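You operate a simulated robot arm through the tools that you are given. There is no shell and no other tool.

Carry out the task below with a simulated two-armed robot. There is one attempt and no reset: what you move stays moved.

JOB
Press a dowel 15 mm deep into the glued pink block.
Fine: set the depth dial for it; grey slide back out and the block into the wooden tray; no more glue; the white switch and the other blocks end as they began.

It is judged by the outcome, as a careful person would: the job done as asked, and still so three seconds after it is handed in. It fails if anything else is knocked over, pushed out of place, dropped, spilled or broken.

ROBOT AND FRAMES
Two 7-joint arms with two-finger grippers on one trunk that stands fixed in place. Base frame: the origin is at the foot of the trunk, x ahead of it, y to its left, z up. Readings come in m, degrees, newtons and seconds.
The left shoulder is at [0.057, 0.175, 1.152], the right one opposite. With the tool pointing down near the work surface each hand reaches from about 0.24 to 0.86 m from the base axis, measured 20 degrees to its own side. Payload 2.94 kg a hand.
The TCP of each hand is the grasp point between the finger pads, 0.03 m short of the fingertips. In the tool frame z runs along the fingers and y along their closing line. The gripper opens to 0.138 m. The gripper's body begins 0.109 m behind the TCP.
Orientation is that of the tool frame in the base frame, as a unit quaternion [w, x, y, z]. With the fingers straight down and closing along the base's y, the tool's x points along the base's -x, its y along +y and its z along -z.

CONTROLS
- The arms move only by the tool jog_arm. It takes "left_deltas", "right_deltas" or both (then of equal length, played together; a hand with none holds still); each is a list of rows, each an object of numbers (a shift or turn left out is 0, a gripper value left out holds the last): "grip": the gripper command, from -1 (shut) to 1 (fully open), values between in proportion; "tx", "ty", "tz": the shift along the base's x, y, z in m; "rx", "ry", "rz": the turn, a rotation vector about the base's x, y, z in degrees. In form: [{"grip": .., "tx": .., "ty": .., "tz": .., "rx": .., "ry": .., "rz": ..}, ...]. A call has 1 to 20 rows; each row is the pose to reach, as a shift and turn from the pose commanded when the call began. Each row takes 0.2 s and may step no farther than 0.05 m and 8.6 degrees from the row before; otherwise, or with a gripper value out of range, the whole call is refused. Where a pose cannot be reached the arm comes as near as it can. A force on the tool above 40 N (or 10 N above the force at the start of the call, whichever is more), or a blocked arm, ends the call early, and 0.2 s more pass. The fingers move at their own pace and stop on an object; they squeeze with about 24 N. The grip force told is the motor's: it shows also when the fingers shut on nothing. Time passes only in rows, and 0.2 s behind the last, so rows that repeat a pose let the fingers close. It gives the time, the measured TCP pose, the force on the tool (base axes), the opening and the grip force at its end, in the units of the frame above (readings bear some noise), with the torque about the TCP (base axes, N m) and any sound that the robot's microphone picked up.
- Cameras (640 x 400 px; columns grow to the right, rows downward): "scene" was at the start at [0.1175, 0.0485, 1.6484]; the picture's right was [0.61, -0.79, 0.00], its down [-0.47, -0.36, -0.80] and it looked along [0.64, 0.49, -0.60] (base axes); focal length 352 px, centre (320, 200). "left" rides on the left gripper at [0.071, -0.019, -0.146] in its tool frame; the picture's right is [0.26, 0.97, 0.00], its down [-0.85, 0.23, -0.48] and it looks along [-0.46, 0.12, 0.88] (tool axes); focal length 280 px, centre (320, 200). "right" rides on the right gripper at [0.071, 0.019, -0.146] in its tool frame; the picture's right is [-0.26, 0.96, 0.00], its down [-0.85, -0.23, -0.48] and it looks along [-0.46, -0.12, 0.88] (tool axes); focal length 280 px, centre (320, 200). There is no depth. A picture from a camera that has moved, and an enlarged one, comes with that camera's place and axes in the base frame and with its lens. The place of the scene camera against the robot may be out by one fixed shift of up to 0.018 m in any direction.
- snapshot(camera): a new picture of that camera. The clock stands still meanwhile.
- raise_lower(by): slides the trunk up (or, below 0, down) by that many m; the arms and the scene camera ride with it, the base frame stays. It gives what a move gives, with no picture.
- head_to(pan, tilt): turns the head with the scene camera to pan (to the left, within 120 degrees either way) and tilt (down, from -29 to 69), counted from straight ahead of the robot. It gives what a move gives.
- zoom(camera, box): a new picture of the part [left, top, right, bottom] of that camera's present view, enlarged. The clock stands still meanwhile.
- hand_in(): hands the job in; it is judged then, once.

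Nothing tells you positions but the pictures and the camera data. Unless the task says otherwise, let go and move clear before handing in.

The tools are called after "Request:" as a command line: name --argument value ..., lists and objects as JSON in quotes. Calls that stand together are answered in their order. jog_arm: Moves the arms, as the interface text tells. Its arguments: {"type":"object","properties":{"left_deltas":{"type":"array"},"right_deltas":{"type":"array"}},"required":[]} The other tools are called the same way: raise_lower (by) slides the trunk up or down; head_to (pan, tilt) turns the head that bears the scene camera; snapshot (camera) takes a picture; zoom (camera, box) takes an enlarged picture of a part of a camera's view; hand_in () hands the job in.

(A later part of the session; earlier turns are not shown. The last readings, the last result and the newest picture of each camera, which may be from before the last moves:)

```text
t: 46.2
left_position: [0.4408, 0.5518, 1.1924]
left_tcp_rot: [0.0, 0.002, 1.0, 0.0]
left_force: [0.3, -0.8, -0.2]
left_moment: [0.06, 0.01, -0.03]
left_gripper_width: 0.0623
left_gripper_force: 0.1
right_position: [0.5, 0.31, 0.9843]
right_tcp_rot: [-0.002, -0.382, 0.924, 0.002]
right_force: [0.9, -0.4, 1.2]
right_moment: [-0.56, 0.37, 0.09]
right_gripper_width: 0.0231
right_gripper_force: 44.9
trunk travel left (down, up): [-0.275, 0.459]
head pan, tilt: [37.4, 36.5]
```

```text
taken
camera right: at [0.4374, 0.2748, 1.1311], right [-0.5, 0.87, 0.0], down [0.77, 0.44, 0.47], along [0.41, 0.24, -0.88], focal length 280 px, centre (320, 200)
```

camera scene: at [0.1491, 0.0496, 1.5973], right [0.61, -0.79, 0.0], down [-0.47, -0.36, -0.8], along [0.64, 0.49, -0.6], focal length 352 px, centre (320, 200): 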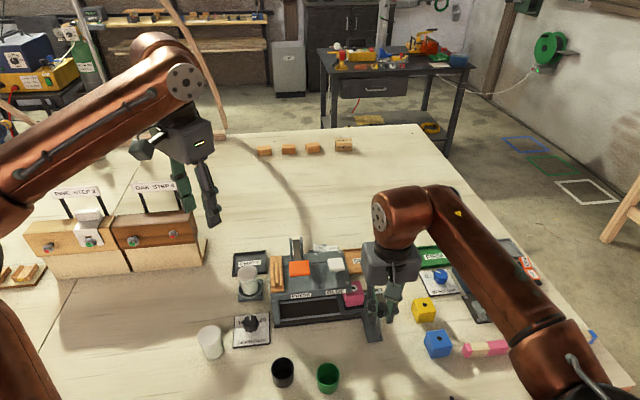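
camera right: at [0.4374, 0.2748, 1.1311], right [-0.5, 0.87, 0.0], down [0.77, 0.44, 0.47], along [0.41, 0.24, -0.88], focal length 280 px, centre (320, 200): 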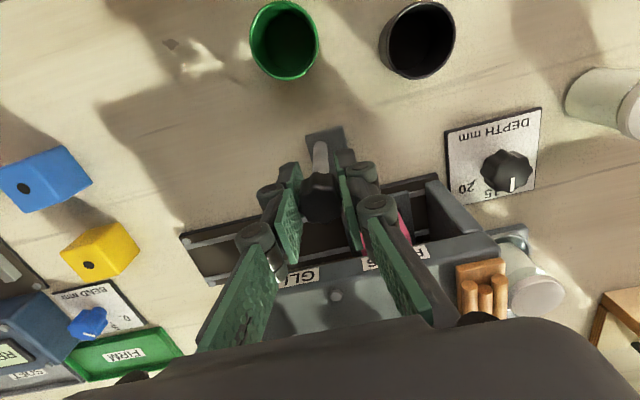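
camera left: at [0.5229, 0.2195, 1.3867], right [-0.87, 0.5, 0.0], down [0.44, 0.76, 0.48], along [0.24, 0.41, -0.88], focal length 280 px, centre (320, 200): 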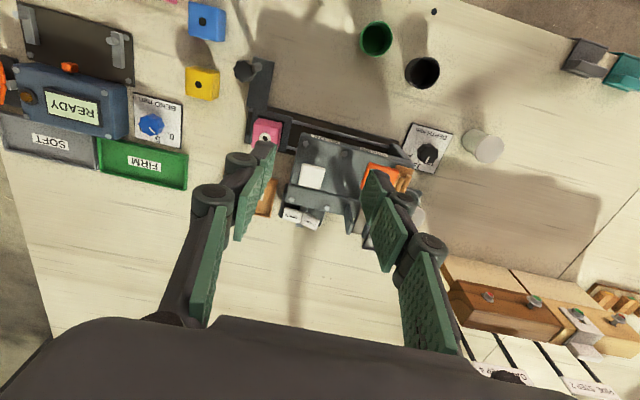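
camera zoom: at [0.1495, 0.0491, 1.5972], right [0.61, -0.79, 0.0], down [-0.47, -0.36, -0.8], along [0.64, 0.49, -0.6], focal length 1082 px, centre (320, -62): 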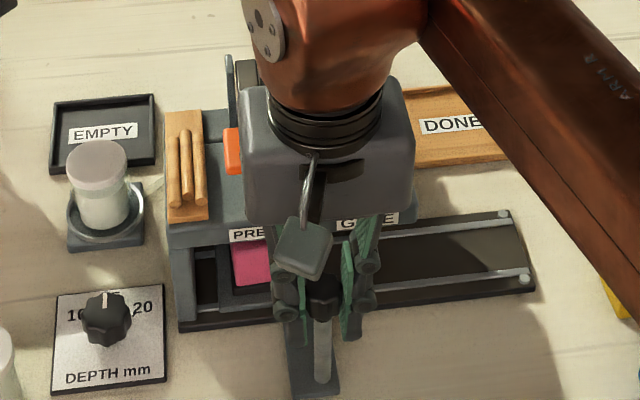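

Request:
zoom --camera "right" --box '[340, 150, 500, 260]'

Request:
zoom --camera "scene" --box '[265, 280, 345, 330]'

Request:
snapshot --camera "left"

```text
3.64 times, centred on (420, 205) of right
camera zoom: at [0.4374, 0.2748, 1.1311], right [-0.5, 0.87, 0.0], down [0.77, 0.44, 0.47], along [0.41, 0.24, -0.88], focal length 1020 px, centre (-44, 182)
```

zoom: 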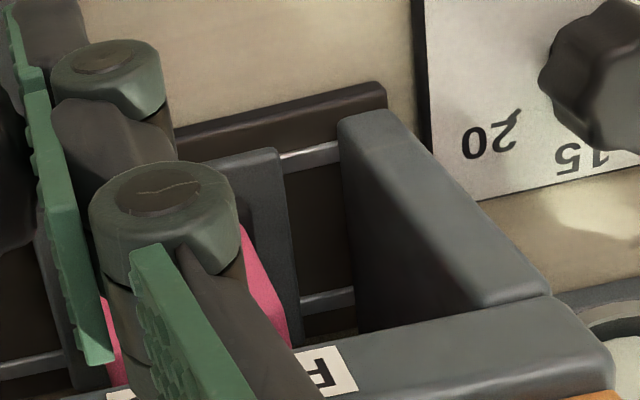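

```text
8.00 times, centred on (305, 305) of scene
camera zoom: at [0.1495, 0.0491, 1.5972], right [0.61, -0.79, 0.0], down [-0.47, -0.36, -0.8], along [0.64, 0.49, -0.6], focal length 2814 px, centre (440, -640)
```

zoom: 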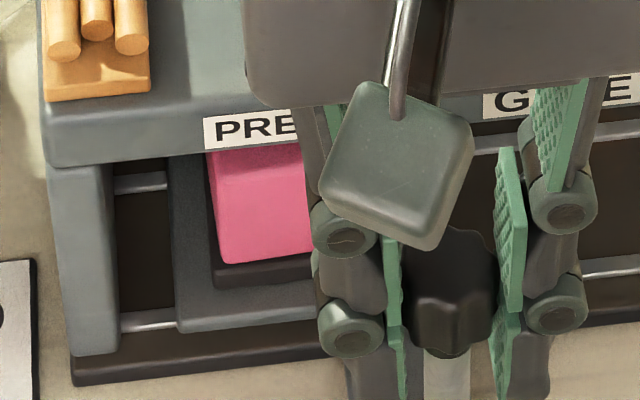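

```text
taken
camera left: at [0.3713, 0.5322, 1.3402], right [-0.26, 0.97, 0.0], down [0.85, 0.23, 0.48], along [0.46, 0.12, -0.88], focal length 280 px, centre (320, 200)
```

left: 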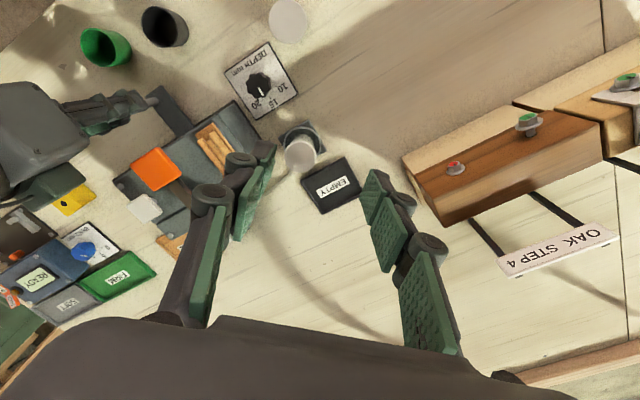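

Request:
zoom --camera "left" --box '[100, 80, 260, 240]'

Request:
zoom --camera "scene" --box '[250, 225, 390, 335]'

```text
2.50 times, centred on (180, 160) of left
camera zoom: at [0.3713, 0.5322, 1.3402], right [-0.26, 0.97, 0.0], down [0.85, 0.23, 0.48], along [0.46, 0.12, -0.88], focal length 701 px, centre (670, 300)
```

zoom: 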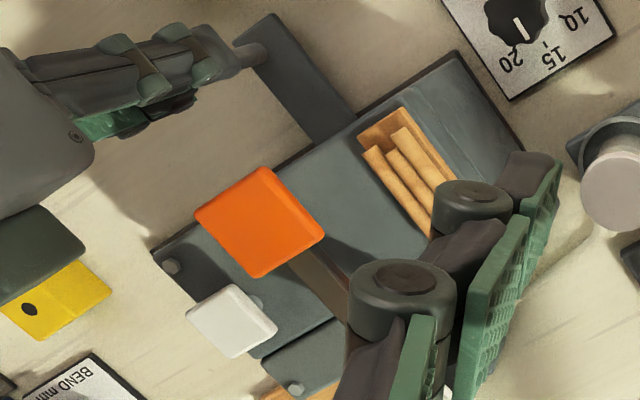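

```text
3.64 times, centred on (320, 280) of scene
camera zoom: at [0.1495, 0.0491, 1.5972], right [0.61, -0.79, 0.0], down [-0.47, -0.36, -0.8], along [0.64, 0.49, -0.6], focal length 1279 px, centre (320, -91)
```

zoom: 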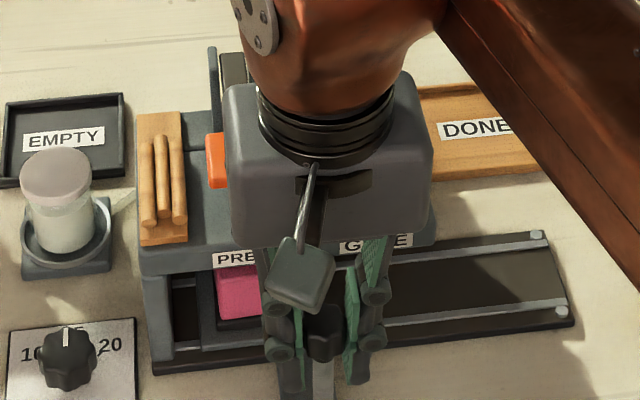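

The block is centred on the PRESS label at about 166 mm of travel. I'll nudge a little further to learn whether a hard stop is near.

Request:
jog_arm --right_deltas '[{"tx": -0.002, "ty": 0.002}, {"tx": -0.004, "ty": 0.004}, {"tx": -0.005, "ty": 0.005}]'

```text
t: 47.0
left_position: [0.443, 0.5486, 1.1931]
left_tcp_rot: [-0.001, 0.001, 1.0, 0.001]
left_force: [0.6, -0.5, 0.1]
left_moment: [0.02, -0.01, 0.03]
left_gripper_width: 0.0621
left_gripper_force: 0.0
right_position: [0.5001, 0.3102, 0.9867]
right_tcp_rot: [0.0, -0.379, 0.926, 0.0]
right_force: [19.3, -25.1, 4.4]
right_moment: [-0.76, 0.47, -0.18]
right_gripper_width: 0.023
right_gripper_force: 45.6
trunk travel left (down, up): [-0.275, 0.459]
head pan, tilt: [37.4, 36.5]
```

That is the hard stop: about 32 N of reaction at 166 mm, so the slide is seated at PRESS. I'll relieve the push, release the handle and lift the right hand clear.

Request:
jog_arm --right_deltas '[{"tx": 0.003, "ty": -0.003}, {"tx": 0.0035, "ty": -0.0035}, {"tx": 0.0035, "ty": -0.0035}]'

```text
t: 47.8
left_position: [0.4416, 0.549, 1.1943]
left_tcp_rot: [-0.001, 0.0, 1.0, 0.001]
left_force: [-0.3, 0.4, 0.1]
left_moment: [0.03, 0.03, -0.03]
left_gripper_width: 0.0623
left_gripper_force: 0.2
right_position: [0.5, 0.31, 0.9859]
right_tcp_rot: [-0.001, -0.383, 0.924, 0.002]
right_force: [16.3, -18.0, 2.0]
right_moment: [0.36, -0.4, -0.01]
right_gripper_width: 0.0227
right_gripper_force: 45.0
trunk travel left (down, up): [-0.275, 0.459]
head pan, tilt: [37.4, 36.5]
```

Request:
jog_arm --right_deltas '[{"tx": 0.002, "ty": -0.002}, {"tx": 0.002, "ty": -0.002}, {"tx": 0.002, "ty": -0.002}]'

```text
t: 48.6
left_position: [0.4422, 0.5513, 1.1935]
left_tcp_rot: [0.0, 0.002, 1.0, 0.0]
left_force: [1.2, -0.8, 0.4]
left_moment: [0.01, -0.01, 0.02]
left_gripper_width: 0.062
left_gripper_force: 0.1
right_position: [0.5005, 0.3101, 0.986]
right_tcp_rot: [-0.001, -0.383, 0.924, 0.002]
right_force: [7.5, -4.0, 2.3]
right_moment: [0.37, -0.35, 0.12]
right_gripper_width: 0.0232
right_gripper_force: 45.1
trunk travel left (down, up): [-0.275, 0.459]
head pan, tilt: [37.4, 36.5]
```

Request:
jog_arm --right_deltas '[{"grip": 0.0}, {"grip": 0.0}, {"grip": 0.0}, {"grip": 0.0}, {"tz": 0.03}, {"tz": 0.065}, {"tz": 0.075, "tx": -0.01, "ty": -0.03}, {"tz": 0.08, "tx": -0.02, "ty": -0.07}, {"tz": 0.09, "tx": -0.03, "ty": -0.11}, {"tz": 0.1, "tx": -0.03, "ty": -0.15}, {"tz": 0.11, "tx": -0.03, "ty": -0.19}, {"tz": 0.13, "tx": -0.03, "ty": -0.23}, {"tz": 0.15, "tx": -0.03, "ty": -0.27}, {"tz": 0.15, "tx": -0.03, "ty": -0.3}, {"tz": 0.15, "tx": -0.03, "ty": -0.3}]'

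Request:
snapshot --camera "scene"

Request:
zoom --camera "scene" --box '[220, 220, 420, 350]'

```text
t: 51.8
left_position: [0.44, 0.5529, 1.1925]
left_tcp_rot: [0.0, 0.001, 1.0, -0.001]
left_force: [0.4, 0.3, 0.2]
left_moment: [0.0, 0.0, -0.02]
left_gripper_width: 0.0617
left_gripper_force: 0.0
right_position: [0.4716, 0.0102, 1.1324]
right_tcp_rot: [-0.001, -0.382, 0.924, 0.001]
right_force: [0.2, 0.2, -0.1]
right_moment: [-0.01, 0.06, 0.01]
right_gripper_width: 0.0689
right_gripper_force: 0.0
trunk travel left (down, up): [-0.275, 0.459]
head pan, tilt: [37.4, 36.5]
```

```text
taken
camera scene: at [0.149, 0.0494, 1.5972], right [0.61, -0.79, 0.0], down [-0.47, -0.36, -0.8], along [0.64, 0.49, -0.6], focal length 352 px, centre (320, 200)
```

scene: 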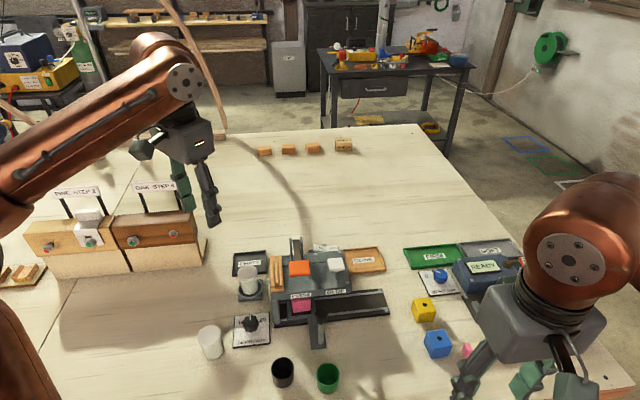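

```text
3.08 times, centred on (320, 285) of scene
camera zoom: at [0.149, 0.0494, 1.5972], right [0.61, -0.79, 0.0], down [-0.47, -0.36, -0.8], along [0.64, 0.49, -0.6], focal length 1082 px, centre (320, -62)
```

zoom: 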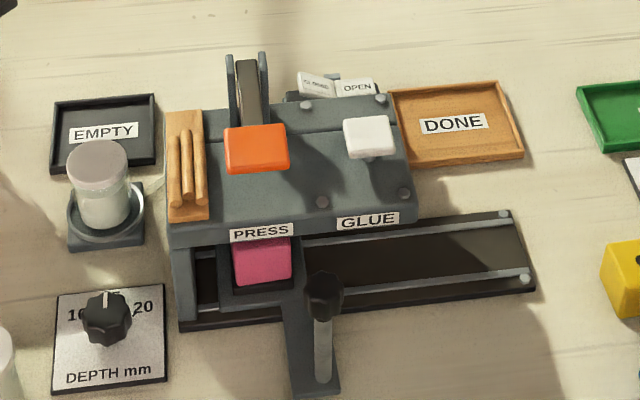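

The slide is at PRESS with the block under the ram, and the dial reads 15. Now I'll bring the left hand, jaws closed, above the orange PRESS pad at about (0.531, 0.388, 1.05).

Request:
jog_arm --left_deltas '[{"grip": -1, "tx": 0.02, "ty": -0.03}, {"grip": -1, "tx": 0.04, "ty": -0.06}, {"grip": -1, "tx": 0.06, "ty": -0.1}, {"grip": -1, "tx": 0.08, "ty": -0.13}, {"grip": -1, "tx": 0.091, "ty": -0.164}, {"grip": -1, "tx": 0.091, "ty": -0.164, "tz": -0.04}, {"grip": -1, "tx": 0.091, "ty": -0.164, "tz": -0.08}, {"grip": -1, "tx": 0.091, "ty": -0.164, "tz": -0.08}]'

Request:
snapshot --camera "left"

Request:
zoom --camera "scene" --box '[220, 200, 420, 330]'

```text
t: 53.6
left_position: [0.5325, 0.387, 1.1138]
left_tcp_rot: [0.0, 0.001, 1.0, 0.0]
left_force: [-0.6, -0.3, 0.0]
left_moment: [0.01, -0.02, 0.02]
left_gripper_width: 0.0
left_gripper_force: 23.7
right_position: [0.4713, 0.0098, 1.1339]
right_tcp_rot: [-0.002, -0.382, 0.924, 0.002]
right_force: [-0.1, 0.2, -0.3]
right_moment: [0.02, -0.01, 0.02]
right_gripper_width: 0.0689
right_gripper_force: 0.0
trunk travel left (down, up): [-0.275, 0.459]
head pan, tilt: [37.4, 36.5]
```

```text
taken
camera left: at [0.4619, 0.3672, 1.2607], right [-0.26, 0.97, 0.0], down [0.85, 0.23, 0.48], along [0.46, 0.12, -0.88], focal length 280 px, centre (320, 200)
```

left: 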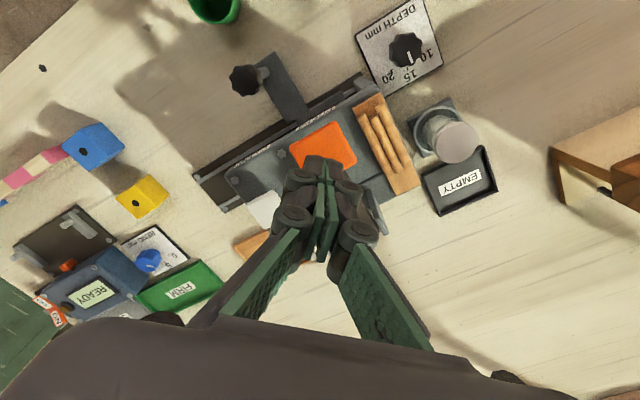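

```text
3.08 times, centred on (320, 265) of scene
camera zoom: at [0.1485, 0.0481, 1.5973], right [0.61, -0.79, 0.0], down [-0.47, -0.36, -0.8], along [0.64, 0.49, -0.6], focal length 1082 px, centre (320, 0)
```

zoom: 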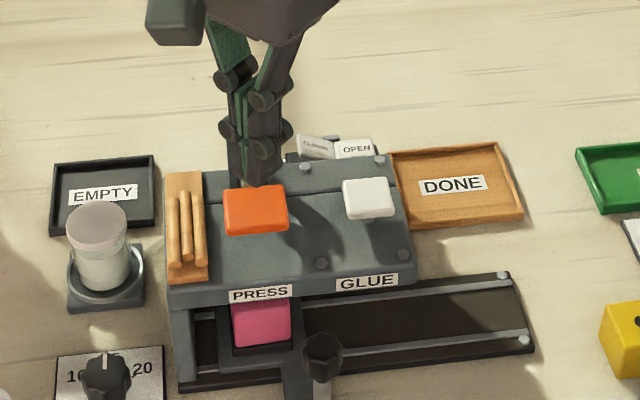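

The fingertips are centred over the orange pad. I'll press down slowly, with the force limit as the guard.

Request:
jog_arm --left_deltas '[{"tz": -0.01}, {"tz": -0.018}, {"tz": -0.026}, {"tz": -0.032}, {"tz": -0.038}]'

Request:
zoom --camera "scene" --box '[220, 200, 420, 330]'

```text
t: 54.8
left_position: [0.5325, 0.3861, 1.076]
left_tcp_rot: [0.002, 0.0, 1.0, -0.001]
left_force: [-0.9, -0.7, 3.5]
left_moment: [-0.02, -0.03, 0.0]
left_gripper_width: 0.0
left_gripper_force: 28.8
right_position: [0.4699, 0.0084, 1.1336]
right_tcp_rot: [-0.001, -0.382, 0.924, 0.002]
right_force: [0.1, -0.1, 1.2]
right_moment: [0.0, 0.0, -0.01]
right_gripper_width: 0.0691
right_gripper_force: 0.2
trunk travel left (down, up): [-0.275, 0.459]
head pan, tilt: [37.4, 36.5]
```

```text
3.08 times, centred on (320, 265) of scene
camera zoom: at [0.1485, 0.0479, 1.5973], right [0.61, -0.79, 0.0], down [-0.47, -0.36, -0.8], along [0.64, 0.49, -0.6], focal length 1082 px, centre (320, 0)
```

zoom: 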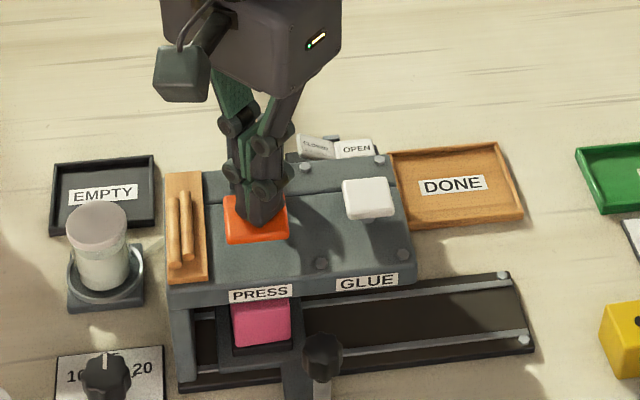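

The pad has begun moving and one dowel has left the rack. I'll continue the stroke.

Request:
jog_arm --left_deltas '[{"tz": -0.006}, {"tz": -0.012}, {"tz": -0.018}, {"tz": -0.024}, {"tz": -0.03}]'

Request:
zoom --camera "scene" --box '[220, 200, 420, 330]'

```text
t: 56.0
left_position: [0.5296, 0.386, 1.0572]
left_tcp_rot: [0.007, 0.002, 1.0, 0.002]
left_force: [-15.9, 3.1, 22.8]
left_moment: [0.27, 0.11, 0.17]
left_gripper_width: 0.0
left_gripper_force: 28.2
right_position: [0.4681, 0.009, 1.1356]
right_tcp_rot: [0.0, -0.382, 0.924, 0.001]
right_force: [0.7, -0.7, -1.5]
right_moment: [0.05, -0.03, 0.01]
right_gripper_width: 0.0689
right_gripper_force: 0.0
trunk travel left (down, up): [-0.275, 0.459]
head pan, tilt: [37.4, 36.5]
stopped in row 5 (left hand): the force on the tool passed its limit at 47 N (the readings are from after the stop); the commanded pose is now the measured one
```

```text
3.08 times, centred on (320, 265) of scene
camera zoom: at [0.145, 0.0474, 1.5978], right [0.61, -0.79, 0.0], down [-0.47, -0.36, -0.8], along [0.64, 0.49, -0.59], focal length 1082 px, centre (320, 0)
```

zoom: 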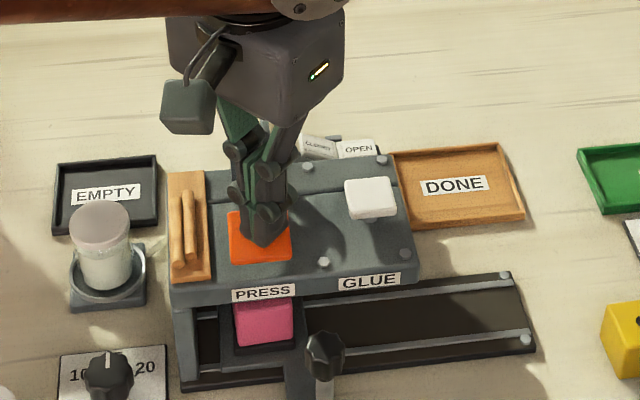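

Request:
zoom --camera "scene" --box '[265, 230, 345, 320]'

Request:
zoom --camera "left" --box '[220, 80, 420, 260]'

Request:
snapshot --camera "right"

```text
4.44 times, centred on (305, 275) of scene
camera zoom: at [0.145, 0.0474, 1.5978], right [0.61, -0.79, 0.0], down [-0.47, -0.36, -0.8], along [0.64, 0.49, -0.59], focal length 1563 px, centre (387, -133)
```

zoom: 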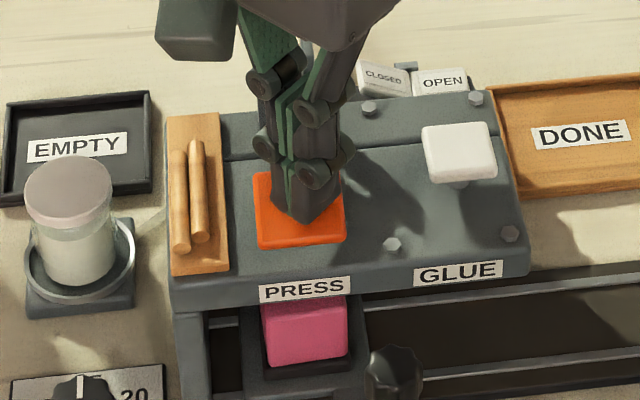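

```text
2.22 times, centred on (320, 170) of left
camera zoom: at [0.4598, 0.3655, 1.2023], right [-0.26, 0.97, 0.0], down [0.84, 0.22, 0.49], along [0.47, 0.13, -0.87], focal length 623 px, centre (320, 267)
```

zoom: 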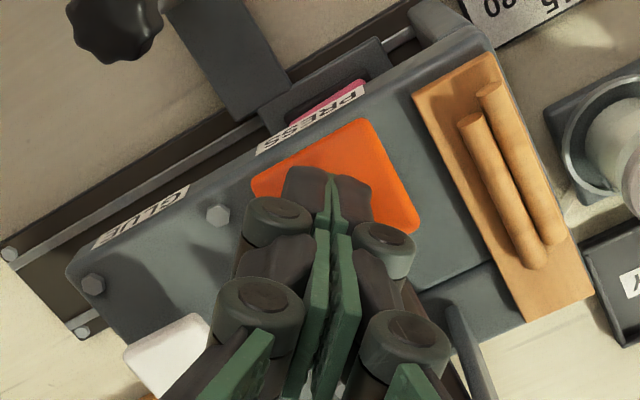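

```text
taken
camera right: at [0.4052, -0.0268, 1.2803], right [-0.5, 0.87, 0.0], down [0.76, 0.43, 0.48], along [0.41, 0.24, -0.88], focal length 280 px, centre (320, 200)
```

right: 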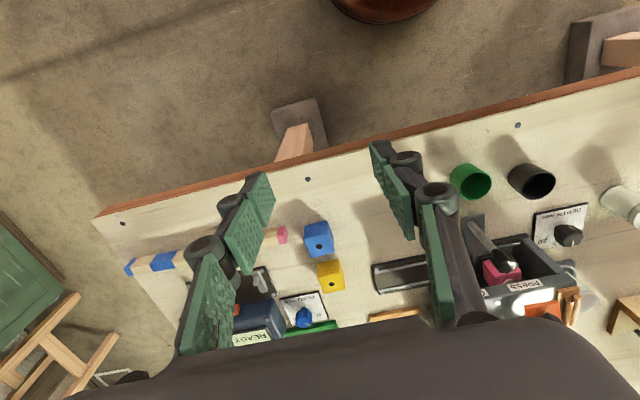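

One dowel has been used and the pad met strong resistance. I'll push once more to confirm that this is the end of the stroke.

Request:
jog_arm --left_deltas '[{"tz": -0.004}, {"tz": -0.008}, {"tz": -0.012}, {"tz": -0.016}]'

Request:
zoom --camera "scene" --box '[265, 230, 345, 320]'

```text
t: 56.4
left_position: [0.5333, 0.3838, 1.0562]
left_tcp_rot: [0.009, 0.004, 1.0, 0.004]
left_force: [-17.3, 2.7, 23.1]
left_moment: [0.29, 0.19, 0.16]
left_gripper_width: 0.0
left_gripper_force: 27.9
right_position: [0.4687, 0.007, 1.135]
right_tcp_rot: [0.0, -0.38, 0.925, 0.001]
right_force: [0.8, -0.2, 0.4]
right_moment: [-0.02, 0.01, 0.02]
right_gripper_width: 0.0688
right_gripper_force: 0.1
trunk travel left (down, up): [-0.275, 0.459]
head pan, tilt: [37.4, 36.5]
stopped in row 2 (left hand): the force on the tool passed its limit at 43 N (the readings are from after the stop); the commanded pose is now the measured one
```

```text
4.44 times, centred on (305, 275) of scene
camera zoom: at [0.1448, 0.0467, 1.5978], right [0.61, -0.79, 0.0], down [-0.47, -0.36, -0.81], along [0.64, 0.49, -0.59], focal length 1563 px, centre (387, -133)
```

zoom: 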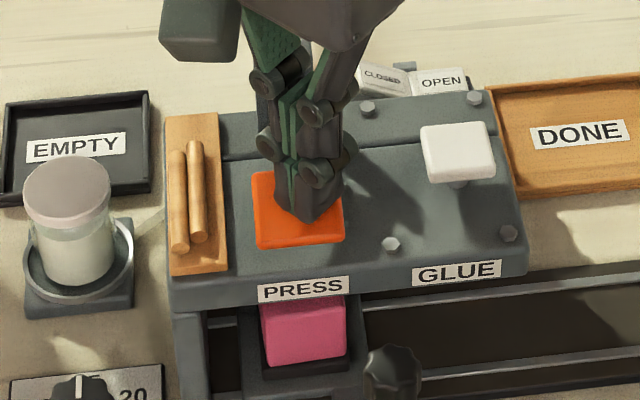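

The position is unchanged at over 40 N, so the pad is at the end of its stroke. I'll lift off straight up and move the left hand back to its parking spot.

Request:
jog_arm --left_deltas '[{"tz": 0.01}, {"tz": 0.025}, {"tz": 0.045}, {"tz": 0.07}, {"tz": 0.1}, {"tz": 0.13}, {"tz": 0.13}]'

Request:
zoom --camera "scene" --box '[220, 200, 420, 330]'

Request:
snapshot --camera "left"

```text
t: 58.0
left_position: [0.536, 0.3846, 1.1827]
left_tcp_rot: [0.007, 0.003, 1.0, 0.003]
left_force: [1.1, 0.1, -0.1]
left_moment: [-0.02, 0.02, 0.02]
left_gripper_width: 0.0001
left_gripper_force: 28.7
right_position: [0.4716, 0.0085, 1.1326]
right_tcp_rot: [-0.002, -0.381, 0.924, 0.001]
right_force: [-0.6, 0.2, 0.4]
right_moment: [-0.04, 0.0, -0.01]
right_gripper_width: 0.069
right_gripper_force: 0.1
trunk travel left (down, up): [-0.275, 0.459]
head pan, tilt: [37.4, 36.5]
```

```text
3.08 times, centred on (320, 265) of scene
camera zoom: at [0.1495, 0.0485, 1.5971], right [0.61, -0.79, 0.0], down [-0.47, -0.36, -0.8], along [0.64, 0.49, -0.6], focal length 1082 px, centre (320, 0)
```

zoom: 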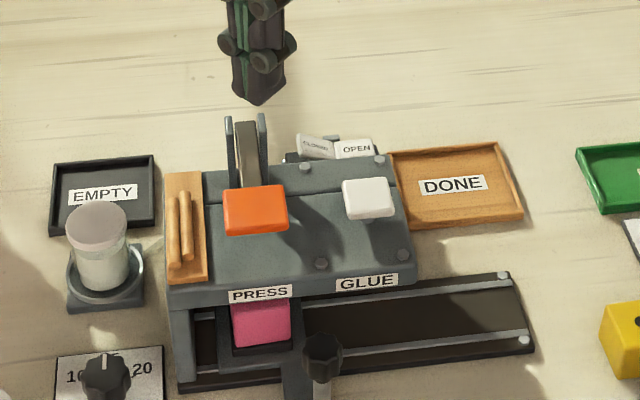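

```text
taken
camera left: at [0.463, 0.365, 1.3279], right [-0.26, 0.97, 0.0], down [0.84, 0.22, 0.49], along [0.47, 0.13, -0.87], focal length 280 px, centre (320, 200)
```

left: 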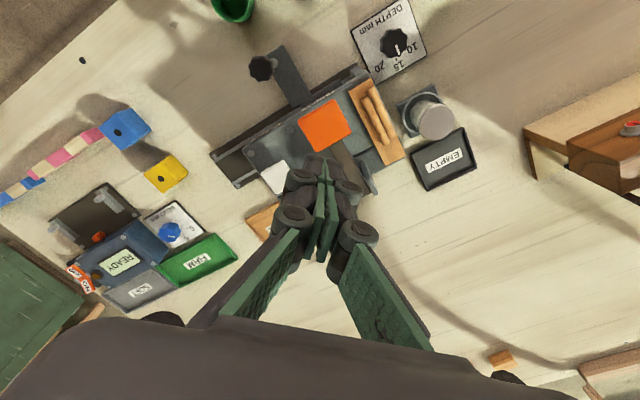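

The pad sprang back and exactly one dowel was used. I'll park the left hand and send the right hand back to the slide handle by retracing its path.

Request:
jog_arm --left_deltas '[{"tx": -0.01, "ty": 0.03, "rx": -0.34, "ry": 0.8, "rz": 0.34}, {"tx": -0.03, "ty": 0.06, "rx": -0.34, "ry": 0.8, "rz": 0.34}, {"tx": -0.05, "ty": 0.09, "rx": -0.34, "ry": 0.8, "rz": 0.34}, {"tx": -0.07, "ty": 0.12, "rx": -0.34, "ry": 0.8, "rz": 0.34}, {"tx": -0.09, "ty": 0.15, "rx": -0.34, "ry": 0.8, "rz": 0.34}, {"tx": -0.096, "ty": 0.18, "rx": -0.34, "ry": 0.8, "rz": 0.34}, {"tx": -0.096, "ty": 0.18, "rx": -0.34, "ry": 0.8, "rz": 0.34}, {"tx": -0.096, "ty": 0.18, "rx": -0.34, "ry": 0.8, "rz": 0.34}, {"tx": -0.096, "ty": 0.18, "rx": -0.34, "ry": 0.8, "rz": 0.34}, {"tx": -0.096, "ty": 0.18, "rx": -0.34, "ry": 0.8, "rz": 0.34}, {"tx": -0.096, "ty": 0.18, "rx": -0.34, "ry": 0.8, "rz": 0.34}, {"tx": -0.096, "ty": 0.18, "rx": -0.34, "ry": 0.8, "rz": 0.34}, {"tx": -0.096, "ty": 0.18, "rx": -0.34, "ry": 0.8, "rz": 0.34}]' --right_deltas '[{}, {}, {}, {"ty": 0.03}, {"ty": 0.07, "tz": -0.02}, {"ty": 0.11, "tz": -0.04}, {"ty": 0.15, "tz": -0.05}, {"tx": 0.0, "ty": 0.19, "tz": -0.06}, {"tx": 0.01, "ty": 0.23, "tz": -0.07}, {"tx": 0.02, "ty": 0.27, "tz": -0.075}, {"tx": 0.03, "ty": 0.3, "tz": -0.085}, {"tx": 0.03, "ty": 0.3, "tz": -0.085}, {"tx": 0.03, "ty": 0.3, "tz": -0.085}]'

Request:
snapshot --camera "right"

```text
t: 60.8
left_position: [0.4395, 0.5678, 1.1837]
left_tcp_rot: [0.0, 0.0, 1.0, 0.0]
left_force: [-0.8, 0.7, -0.2]
left_moment: [-0.02, 0.03, -0.01]
left_gripper_width: 0.0
left_gripper_force: 28.3
right_position: [0.5013, 0.3092, 1.0493]
right_tcp_rot: [-0.001, -0.38, 0.925, 0.001]
right_force: [0.4, -0.8, -0.1]
right_moment: [-0.02, -0.04, 0.0]
right_gripper_width: 0.0688
right_gripper_force: 0.0
trunk travel left (down, up): [-0.275, 0.459]
head pan, tilt: [37.4, 36.5]
```

```text
taken
camera right: at [0.438, 0.2744, 1.195], right [-0.49, 0.87, 0.0], down [0.77, 0.43, 0.47], along [0.41, 0.24, -0.88], focal length 280 px, centre (320, 200)
```

right: 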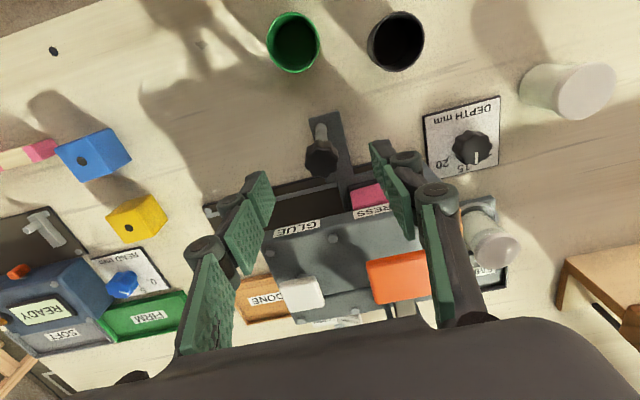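

The knob is centred between the jaws again. I'll go down, close and pull the slide back out the way it came.

Request:
jog_arm --right_deltas '[{"tz": -0.03}, {"tz": -0.055}, {"tz": -0.065}, {"tz": -0.065}, {"grip": -1, "tz": -0.065}, {"grip": -1, "tz": -0.065}, {"grip": -1, "tz": -0.065}, {"grip": -1, "tz": -0.065}]'

Request:
snapshot --camera "right"

```text
t: 62.6
left_position: [0.4399, 0.5664, 1.1842]
left_tcp_rot: [0.001, 0.0, 1.0, 0.0]
left_force: [0.0, 0.6, 0.3]
left_moment: [0.02, 0.02, 0.03]
left_gripper_width: 0.0
left_gripper_force: 28.2
right_position: [0.5004, 0.3092, 0.9838]
right_tcp_rot: [-0.002, -0.381, 0.925, 0.001]
right_force: [-0.2, 0.2, -0.8]
right_moment: [0.08, 0.01, 0.0]
right_gripper_width: 0.0227
right_gripper_force: 36.4
trunk travel left (down, up): [-0.275, 0.459]
head pan, tilt: [37.4, 36.5]
```

```text
taken
camera right: at [0.4374, 0.2737, 1.1294], right [-0.49, 0.87, 0.0], down [0.77, 0.43, 0.47], along [0.41, 0.24, -0.88], focal length 280 px, centre (320, 200)
```

right: 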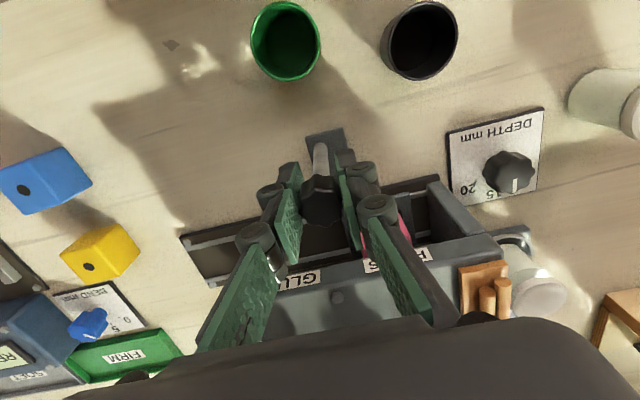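

Request:
jog_arm --right_deltas '[{"tx": 0.006, "ty": -0.006}, {"tx": 0.015, "ty": -0.015}, {"tx": 0.025, "ty": -0.025}, {"tx": 0.035, "ty": -0.035}, {"tx": 0.045, "ty": -0.045}, {"tx": 0.055, "ty": -0.055}, {"tx": 0.065, "ty": -0.065}, {"tx": 0.075, "ty": -0.075}, {"tx": 0.085, "ty": -0.085}, {"tx": 0.095, "ty": -0.095}, {"tx": 0.105, "ty": -0.105}, {"tx": 0.111, "ty": -0.111}, {"tx": 0.115, "ty": -0.115}, {"tx": 0.115, "ty": -0.115}]'

Request:
zoom --camera "scene" --box '[260, 220, 460, 350]'

```text
t: 65.6
left_position: [0.4395, 0.5658, 1.1843]
left_tcp_rot: [0.002, 0.0, 1.0, 0.0]
left_force: [0.1, -0.5, 0.3]
left_moment: [0.02, 0.01, -0.01]
left_gripper_width: 0.0
left_gripper_force: 28.9
right_position: [0.6161, 0.1922, 0.9835]
right_tcp_rot: [-0.001, -0.381, 0.925, 0.001]
right_force: [-3.7, -4.3, 7.1]
right_moment: [0.07, -0.16, -0.02]
right_gripper_width: 0.0229
right_gripper_force: 44.5
trunk travel left (down, up): [-0.275, 0.459]
head pan, tilt: [37.4, 36.5]
```

```text
3.08 times, centred on (360, 285) of scene
camera zoom: at [0.1481, 0.0479, 1.5973], right [0.61, -0.79, 0.0], down [-0.47, -0.36, -0.8], along [0.64, 0.49, -0.59], focal length 1082 px, centre (197, -62)
```

zoom: 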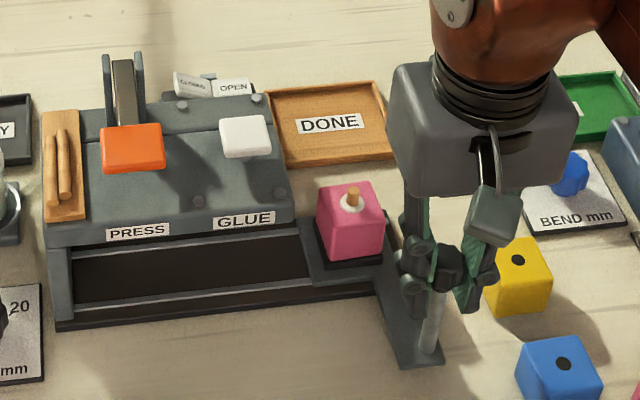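

The dowel is standing in the pink block and the slide is back out. I'll nudge the slide gently outward to confirm it's fully home.

Request:
jog_arm --right_deltas '[{"tx": 0.0015, "ty": -0.0015}, {"tx": 0.003, "ty": -0.003}, {"tx": 0.003, "ty": -0.003}]'

Request:
zoom --camera "scene" --box '[350, 260, 400, 310]'

```text
t: 66.4
left_position: [0.4392, 0.5674, 1.1845]
left_tcp_rot: [0.001, 0.0, 1.0, 0.001]
left_force: [-0.3, 1.2, 1.0]
left_moment: [-0.01, -0.01, -0.03]
left_gripper_width: 0.0001
left_gripper_force: 28.6
right_position: [0.6157, 0.1917, 0.9838]
right_tcp_rot: [-0.002, -0.382, 0.924, 0.001]
right_force: [-14.5, 4.1, -0.5]
right_moment: [0.29, -0.21, 0.2]
right_gripper_width: 0.0228
right_gripper_force: 45.1
trunk travel left (down, up): [-0.275, 0.459]
head pan, tilt: [37.4, 36.5]
```

```text
8.00 times, centred on (375, 285) of scene
camera zoom: at [0.1471, 0.0497, 1.5973], right [0.61, -0.79, 0.0], down [-0.47, -0.36, -0.8], along [0.64, 0.49, -0.6], focal length 2814 px, centre (-120, -480)
```

zoom: 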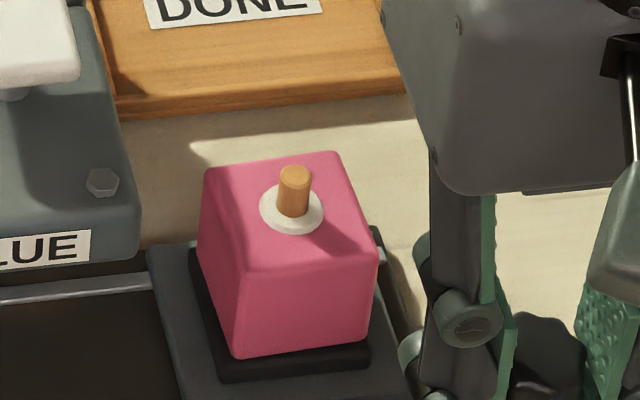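

The slide is home against its out stop, and a dowel stands in the block with about half its length showing. I'll relieve the handle, release it and back the right hand away.

Request:
jog_arm --right_deltas '[{"tx": -0.0025, "ty": 0.002}, {"tx": -0.0025, "ty": 0.002}, {"grip": 0.0, "tx": -0.0025, "ty": 0.002}, {"grip": 0.0, "tx": -0.0025, "ty": 0.002}, {"grip": 0.0, "tx": -0.0025, "ty": 0.002}, {"tx": -0.0025, "ty": 0.002, "tz": 0.03}, {"tx": -0.0055, "ty": -0.002, "tz": 0.06}, {"tx": -0.015, "ty": -0.02, "tz": 0.065}, {"tx": -0.04, "ty": -0.05, "tz": 0.07}, {"tx": -0.06, "ty": -0.09, "tz": 0.09}, {"tx": -0.08, "ty": -0.13, "tz": 0.1}, {"tx": -0.1, "ty": -0.17, "tz": 0.12}, {"tx": -0.12, "ty": -0.21, "tz": 0.13}, {"tx": -0.14, "ty": -0.25, "tz": 0.15}, {"tx": -0.15, "ty": -0.28, "tz": 0.15}, {"tx": -0.15, "ty": -0.31, "tz": 0.15}, {"tx": -0.15, "ty": -0.31, "tz": 0.15}]'

Request:
snapshot --camera "scene"

Request:
zoom --camera "scene" --box '[260, 220, 460, 350]'

```text
t: 70.0
left_position: [0.4403, 0.5672, 1.1829]
left_tcp_rot: [0.001, 0.0, 1.0, 0.0]
left_force: [0.5, 0.0, -1.0]
left_moment: [-0.03, 0.03, -0.01]
left_gripper_width: 0.0
left_gripper_force: 28.7
right_position: [0.4699, -0.1195, 1.133]
right_tcp_rot: [-0.001, -0.383, 0.924, 0.002]
right_force: [1.4, 0.5, -0.6]
right_moment: [-0.05, 0.04, -0.01]
right_gripper_width: 0.069
right_gripper_force: 0.0
right hand out of reach, approached as far as the arm can: row 7
trunk travel left (down, up): [-0.275, 0.459]
head pan, tilt: [37.4, 36.5]
```

```text
taken
camera scene: at [0.1494, 0.0493, 1.5971], right [0.61, -0.79, 0.0], down [-0.47, -0.36, -0.8], along [0.64, 0.49, -0.6], focal length 352 px, centre (320, 200)
```

scene: 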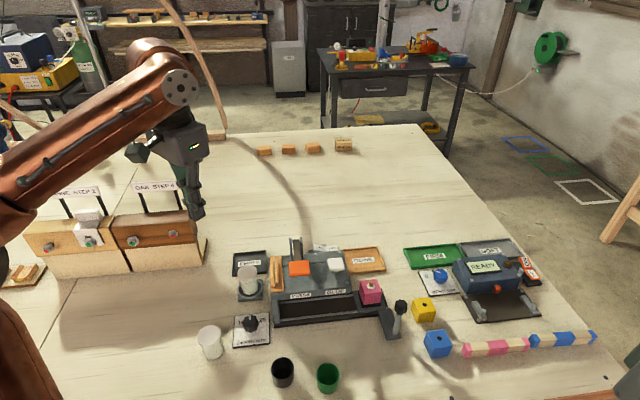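

```text
3.08 times, centred on (360, 285) of scene
camera zoom: at [0.1494, 0.0493, 1.5971], right [0.61, -0.79, 0.0], down [-0.47, -0.36, -0.8], along [0.64, 0.49, -0.6], focal length 1082 px, centre (197, -62)
```

zoom: 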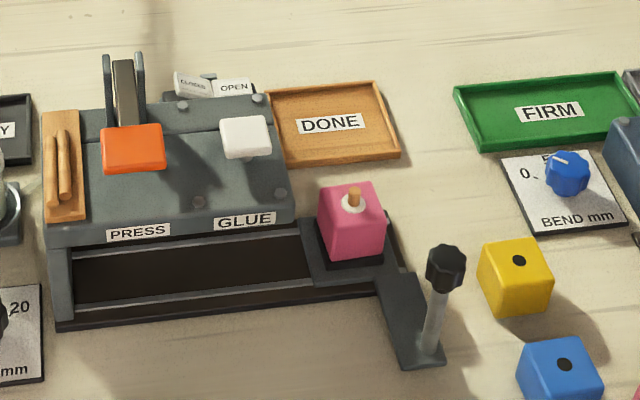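

The bench is as expected. Before lifting the block, I'll check that the left hand can reach over the DONE tray with a -45° turn, and get close views of the block and tray.

Request:
jog_arm --left_deltas '[{"grip": 0.3, "tx": 0.03, "ty": -0.015, "rz": -5}, {"grip": 0.3, "tx": 0.065, "ty": -0.035, "rz": -10}, {"grip": 0.3, "tx": 0.1, "ty": -0.055, "rz": -15}, {"tx": 0.135, "ty": -0.075, "rz": -20}, {"tx": 0.17, "ty": -0.1, "rz": -25}, {"tx": 0.2, "ty": -0.13, "tz": -0.02, "rz": -30}, {"tx": 0.22, "ty": -0.16, "tz": -0.04, "rz": -35}, {"tx": 0.24, "ty": -0.19, "tz": -0.06, "rz": -40}, {"tx": 0.26, "ty": -0.2, "tz": -0.08, "rz": -45}, {"tx": 0.29, "ty": -0.2, "tz": -0.1, "rz": -45}, {"tx": 0.32, "ty": -0.2, "tz": -0.12, "rz": -45}, {"tx": 0.34, "ty": -0.198, "tz": -0.13, "rz": -45}, {"tx": 0.34, "ty": -0.198, "tz": -0.13, "rz": -45}]'

Request:
snapshot --camera "left"

Request:
snapshot --camera "scene"

```text
t: 72.8
left_position: [0.6641, 0.3909, 1.048]
left_tcp_rot: [0.003, 0.382, 0.924, -0.001]
left_force: [0.3, 0.0, 0.1]
left_moment: [0.0, -0.04, 0.0]
left_gripper_width: 0.0897
left_gripper_force: 0.2
left hand out of reach, approached as far as the arm can: row 7, 8, 9, 10, 11, 12, 13
right_position: [0.4697, -0.1201, 1.1347]
right_tcp_rot: [-0.001, -0.381, 0.924, 0.001]
right_force: [-0.9, -0.2, -0.1]
right_moment: [-0.03, -0.03, 0.03]
right_gripper_width: 0.0689
right_gripper_force: 0.0
trunk travel left (down, up): [-0.275, 0.459]
head pan, tilt: [37.4, 36.5]
```

```text
taken
camera left: at [0.6006, 0.4279, 1.1947], right [0.5, 0.87, 0.0], down [0.76, -0.44, 0.48], along [0.42, -0.24, -0.88], focal length 280 px, centre (320, 200)
```

left: 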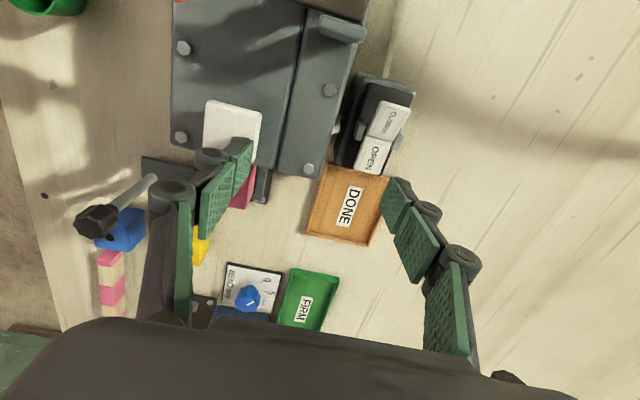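

```text
taken
camera scene: at [0.1472, 0.048, 1.5976], right [0.61, -0.79, 0.0], down [-0.47, -0.36, -0.8], along [0.64, 0.49, -0.59], focal length 352 px, centre (320, 200)
```

scene: 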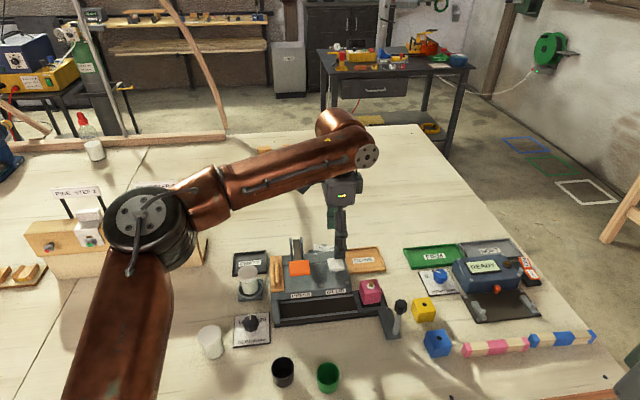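

At this angle the left hand falls short of the tray, so more reach is needed. I'll back it out, lower the trunk 0.1 m (which moves the shoulders forward), and try again.

Request:
jog_arm --left_deltas '[{"tx": -0.03, "ty": 0.005, "tz": 0.03}, {"tx": -0.055, "ty": 0.01, "tz": 0.065}, {"tx": -0.08, "ty": 0.03, "tz": 0.1}, {"tx": -0.11, "ty": 0.06, "tz": 0.12}, {"tx": -0.14, "ty": 0.09, "tz": 0.14}, {"tx": -0.17, "ty": 0.12, "tz": 0.15}, {"tx": -0.2, "ty": 0.15, "tz": 0.16}, {"tx": -0.224, "ty": 0.176, "tz": 0.17}, {"tx": -0.224, "ty": 0.176, "tz": 0.17}]'

Request:
raise_lower --by -0.1

Request:
snapshot --camera "scene"

```text
t: 74.8
left_position: [0.44, 0.5664, 1.2164]
left_tcp_rot: [0.001, 0.383, 0.924, -0.001]
left_force: [0.5, -0.1, 0.4]
left_moment: [0.02, 0.01, 0.02]
left_gripper_width: 0.0897
left_gripper_force: 0.1
right_position: [0.4702, -0.1204, 1.133]
right_tcp_rot: [-0.001, -0.382, 0.924, 0.002]
right_force: [-0.1, 0.0, -0.8]
right_moment: [0.01, 0.04, 0.01]
right_gripper_width: 0.0692
right_gripper_force: 0.1
trunk travel left (down, up): [-0.275, 0.459]
head pan, tilt: [37.4, 36.5]
```

```text
t: 76.1
left_position: [0.4406, 0.5664, 1.1188]
left_tcp_rot: [0.002, 0.383, 0.924, 0.001]
left_force: [-0.8, -0.2, -0.3]
left_moment: [0.02, -0.04, -0.01]
left_gripper_width: 0.0897
left_gripper_force: 0.1
right_position: [0.468, -0.119, 1.0348]
right_tcp_rot: [0.0, -0.381, 0.925, 0.001]
right_force: [0.2, 0.7, -0.6]
right_moment: [-0.05, -0.04, 0.03]
right_gripper_width: 0.069
right_gripper_force: 0.1
trunk travel left (down, up): [-0.175, 0.559]
head pan, tilt: [37.4, 36.5]
```

```text
taken
camera scene: at [0.2281, 0.0481, 1.4912], right [0.61, -0.79, 0.0], down [-0.47, -0.36, -0.8], along [0.64, 0.49, -0.59], focal length 352 px, centre (320, 200)
```

scene: 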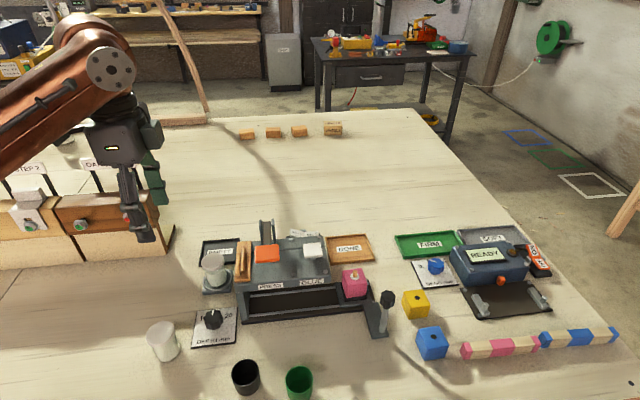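

The shoulders are now well forward. I'll take the left hand up and over to above the pink block.

Request:
jog_arm --left_deltas '[{"tz": 0.03}, {"tx": 0.025, "ty": -0.03, "tz": 0.04}, {"tx": 0.05, "ty": -0.06, "tz": 0.04}, {"tx": 0.075, "ty": -0.09, "tz": 0.04}, {"tx": 0.1, "ty": -0.12, "tz": 0.04}, {"tx": 0.125, "ty": -0.155, "tz": 0.035}, {"tx": 0.15, "ty": -0.19, "tz": 0.03}, {"tx": 0.175, "ty": -0.22, "tz": 0.02}, {"tx": 0.2, "ty": -0.25, "tz": 0.01}, {"tx": 0.2214, "ty": -0.28, "tz": 0.0}, {"tx": 0.2214, "ty": -0.28, "tz": 0.0}]'

Request:
snapshot --camera "left"

Request:
zoom --camera "left" --box '[220, 60, 460, 240]'

```text
t: 78.5
left_position: [0.6287, 0.3037, 1.1054]
left_tcp_rot: [0.002, 0.382, 0.924, 0.001]
left_force: [-0.2, 0.2, 0.1]
left_moment: [0.0, 0.0, 0.01]
left_gripper_width: 0.0897
left_gripper_force: 0.0
left hand out of reach, approached as far as the arm can: row 9, 10, 11
right_position: [0.4692, -0.1188, 1.0336]
right_tcp_rot: [-0.002, -0.381, 0.924, 0.002]
right_force: [1.0, 0.0, -0.4]
right_moment: [0.03, 0.04, 0.0]
right_gripper_width: 0.0692
right_gripper_force: 0.0
trunk travel left (down, up): [-0.175, 0.559]
head pan, tilt: [37.4, 36.5]
```

```text
taken
camera left: at [0.5652, 0.3411, 1.2534], right [0.5, 0.87, 0.0], down [0.76, -0.44, 0.48], along [0.42, -0.24, -0.88], focal length 280 px, centre (320, 200)
```

left: 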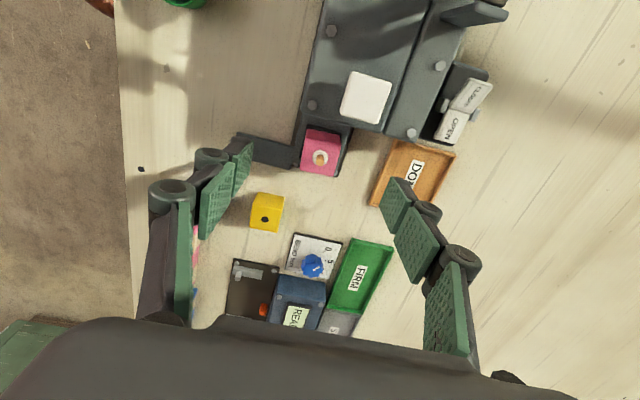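

```text
2.22 times, centred on (340, 150) of left
camera zoom: at [0.5652, 0.3411, 1.2534], right [0.5, 0.87, 0.0], down [0.76, -0.44, 0.48], along [0.42, -0.24, -0.88], focal length 623 px, centre (276, 311)
```

zoom: 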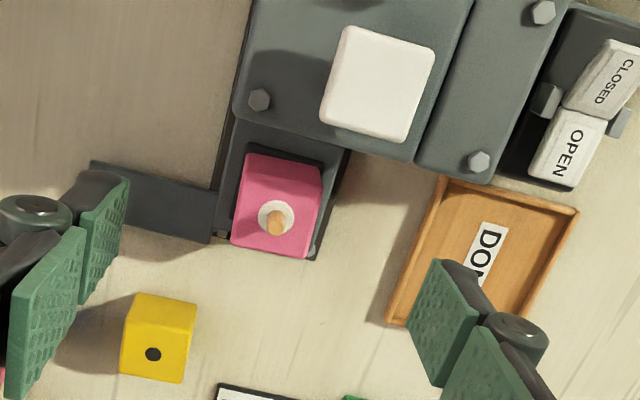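

The block centre measures (0.661, 0.286) and it is about 40 mm wide. I'll slide over it while lowering to a safe height, keeping clear of the white pad, and then check alignment.

Request:
jog_arm --left_deltas '[{"tx": 0.006, "ty": -0.004, "tz": -0.02}, {"tx": 0.014, "ty": -0.008, "tz": -0.04}, {"tx": 0.024, "ty": -0.013, "tz": -0.055}, {"tx": 0.0325, "ty": -0.0175, "tz": -0.07}, {"tx": 0.0325, "ty": -0.0175, "tz": -0.08}, {"tx": 0.0325, "ty": -0.0175, "tz": -0.08}]'

Request:
snapshot --camera "left"

Request:
zoom --camera "scene" --box '[260, 200, 460, 340]'

```text
t: 79.9
left_position: [0.6591, 0.3045, 1.0314]
left_tcp_rot: [0.002, 0.382, 0.924, 0.002]
left_force: [0.2, 0.1, -0.6]
left_moment: [-0.01, -0.02, 0.05]
left_gripper_width: 0.0896
left_gripper_force: 0.0
left hand out of reach, approached as far as the arm can: row 3, 4, 5, 6
right_position: [0.4686, -0.119, 1.0335]
right_tcp_rot: [-0.001, -0.38, 0.925, 0.001]
right_force: [-0.4, 0.4, -0.1]
right_moment: [-0.01, 0.0, 0.01]
right_gripper_width: 0.0692
right_gripper_force: 0.2
trunk travel left (down, up): [-0.175, 0.559]
head pan, tilt: [37.4, 36.5]
```

```text
taken
camera left: at [0.5967, 0.3407, 1.1781], right [0.5, 0.87, 0.0], down [0.76, -0.44, 0.48], along [0.42, -0.24, -0.88], focal length 280 px, centre (320, 200)
```

left: 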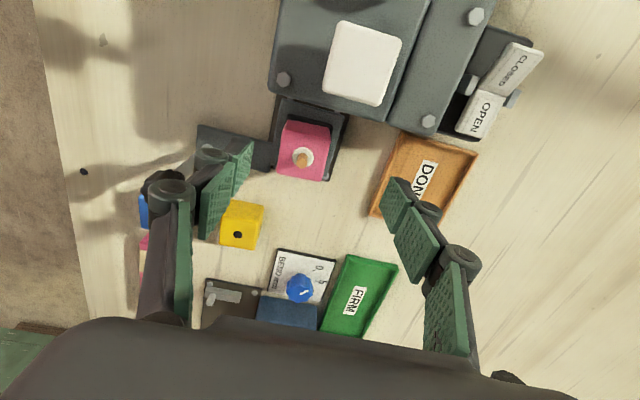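

```text
2.86 times, centred on (360, 270) of scene
camera zoom: at [0.2284, 0.0481, 1.491], right [0.61, -0.79, 0.0], down [-0.47, -0.36, -0.8], along [0.64, 0.49, -0.59], focal length 1005 px, centre (206, 0)
```

zoom: 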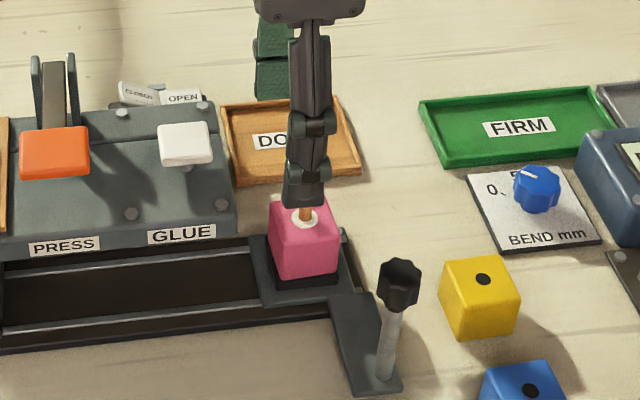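

The limit is about arm height, not forward lean: the arm reaches furthest when the hand is roughly 0.16 m below the shoulder. I'll pull the left hand back slightly and raise the trunk 0.13 m, near its starting height.

Request:
jog_arm --left_deltas '[{"tx": -0.02, "ty": 0.01, "tz": 0.02}, {"tx": -0.05, "ty": 0.02, "tz": 0.04}, {"tx": -0.08, "ty": 0.03, "tz": 0.05}, {"tx": -0.08, "ty": 0.03, "tz": 0.05}]'

Request:
raise_lower --by 0.13

```text
t: 80.9
left_position: [0.5818, 0.3358, 1.0801]
left_tcp_rot: [0.0, 0.383, 0.924, 0.0]
left_force: [0.5, -0.8, -0.2]
left_moment: [0.0, 0.04, -0.02]
left_gripper_width: 0.0899
left_gripper_force: 0.0
right_position: [0.4698, -0.1201, 1.0333]
right_tcp_rot: [-0.001, -0.381, 0.924, 0.001]
right_force: [0.4, -0.1, 0.0]
right_moment: [0.01, 0.03, 0.03]
right_gripper_width: 0.0688
right_gripper_force: 0.0
trunk travel left (down, up): [-0.175, 0.559]
head pan, tilt: [37.4, 36.5]
```

```text
t: 82.5
left_position: [0.581, 0.3353, 1.2088]
left_tcp_rot: [0.0, 0.383, 0.924, 0.0]
left_force: [0.2, 1.1, 0.5]
left_moment: [-0.07, 0.05, 0.02]
left_gripper_width: 0.09
left_gripper_force: 0.1
right_position: [0.4713, -0.1192, 1.1615]
right_tcp_rot: [-0.003, -0.381, 0.924, 0.002]
right_force: [-0.9, -0.2, -1.0]
right_moment: [0.01, 0.04, 0.0]
right_gripper_width: 0.0689
right_gripper_force: 0.0
trunk travel left (down, up): [-0.305, 0.429]
head pan, tilt: [37.4, 36.5]
```

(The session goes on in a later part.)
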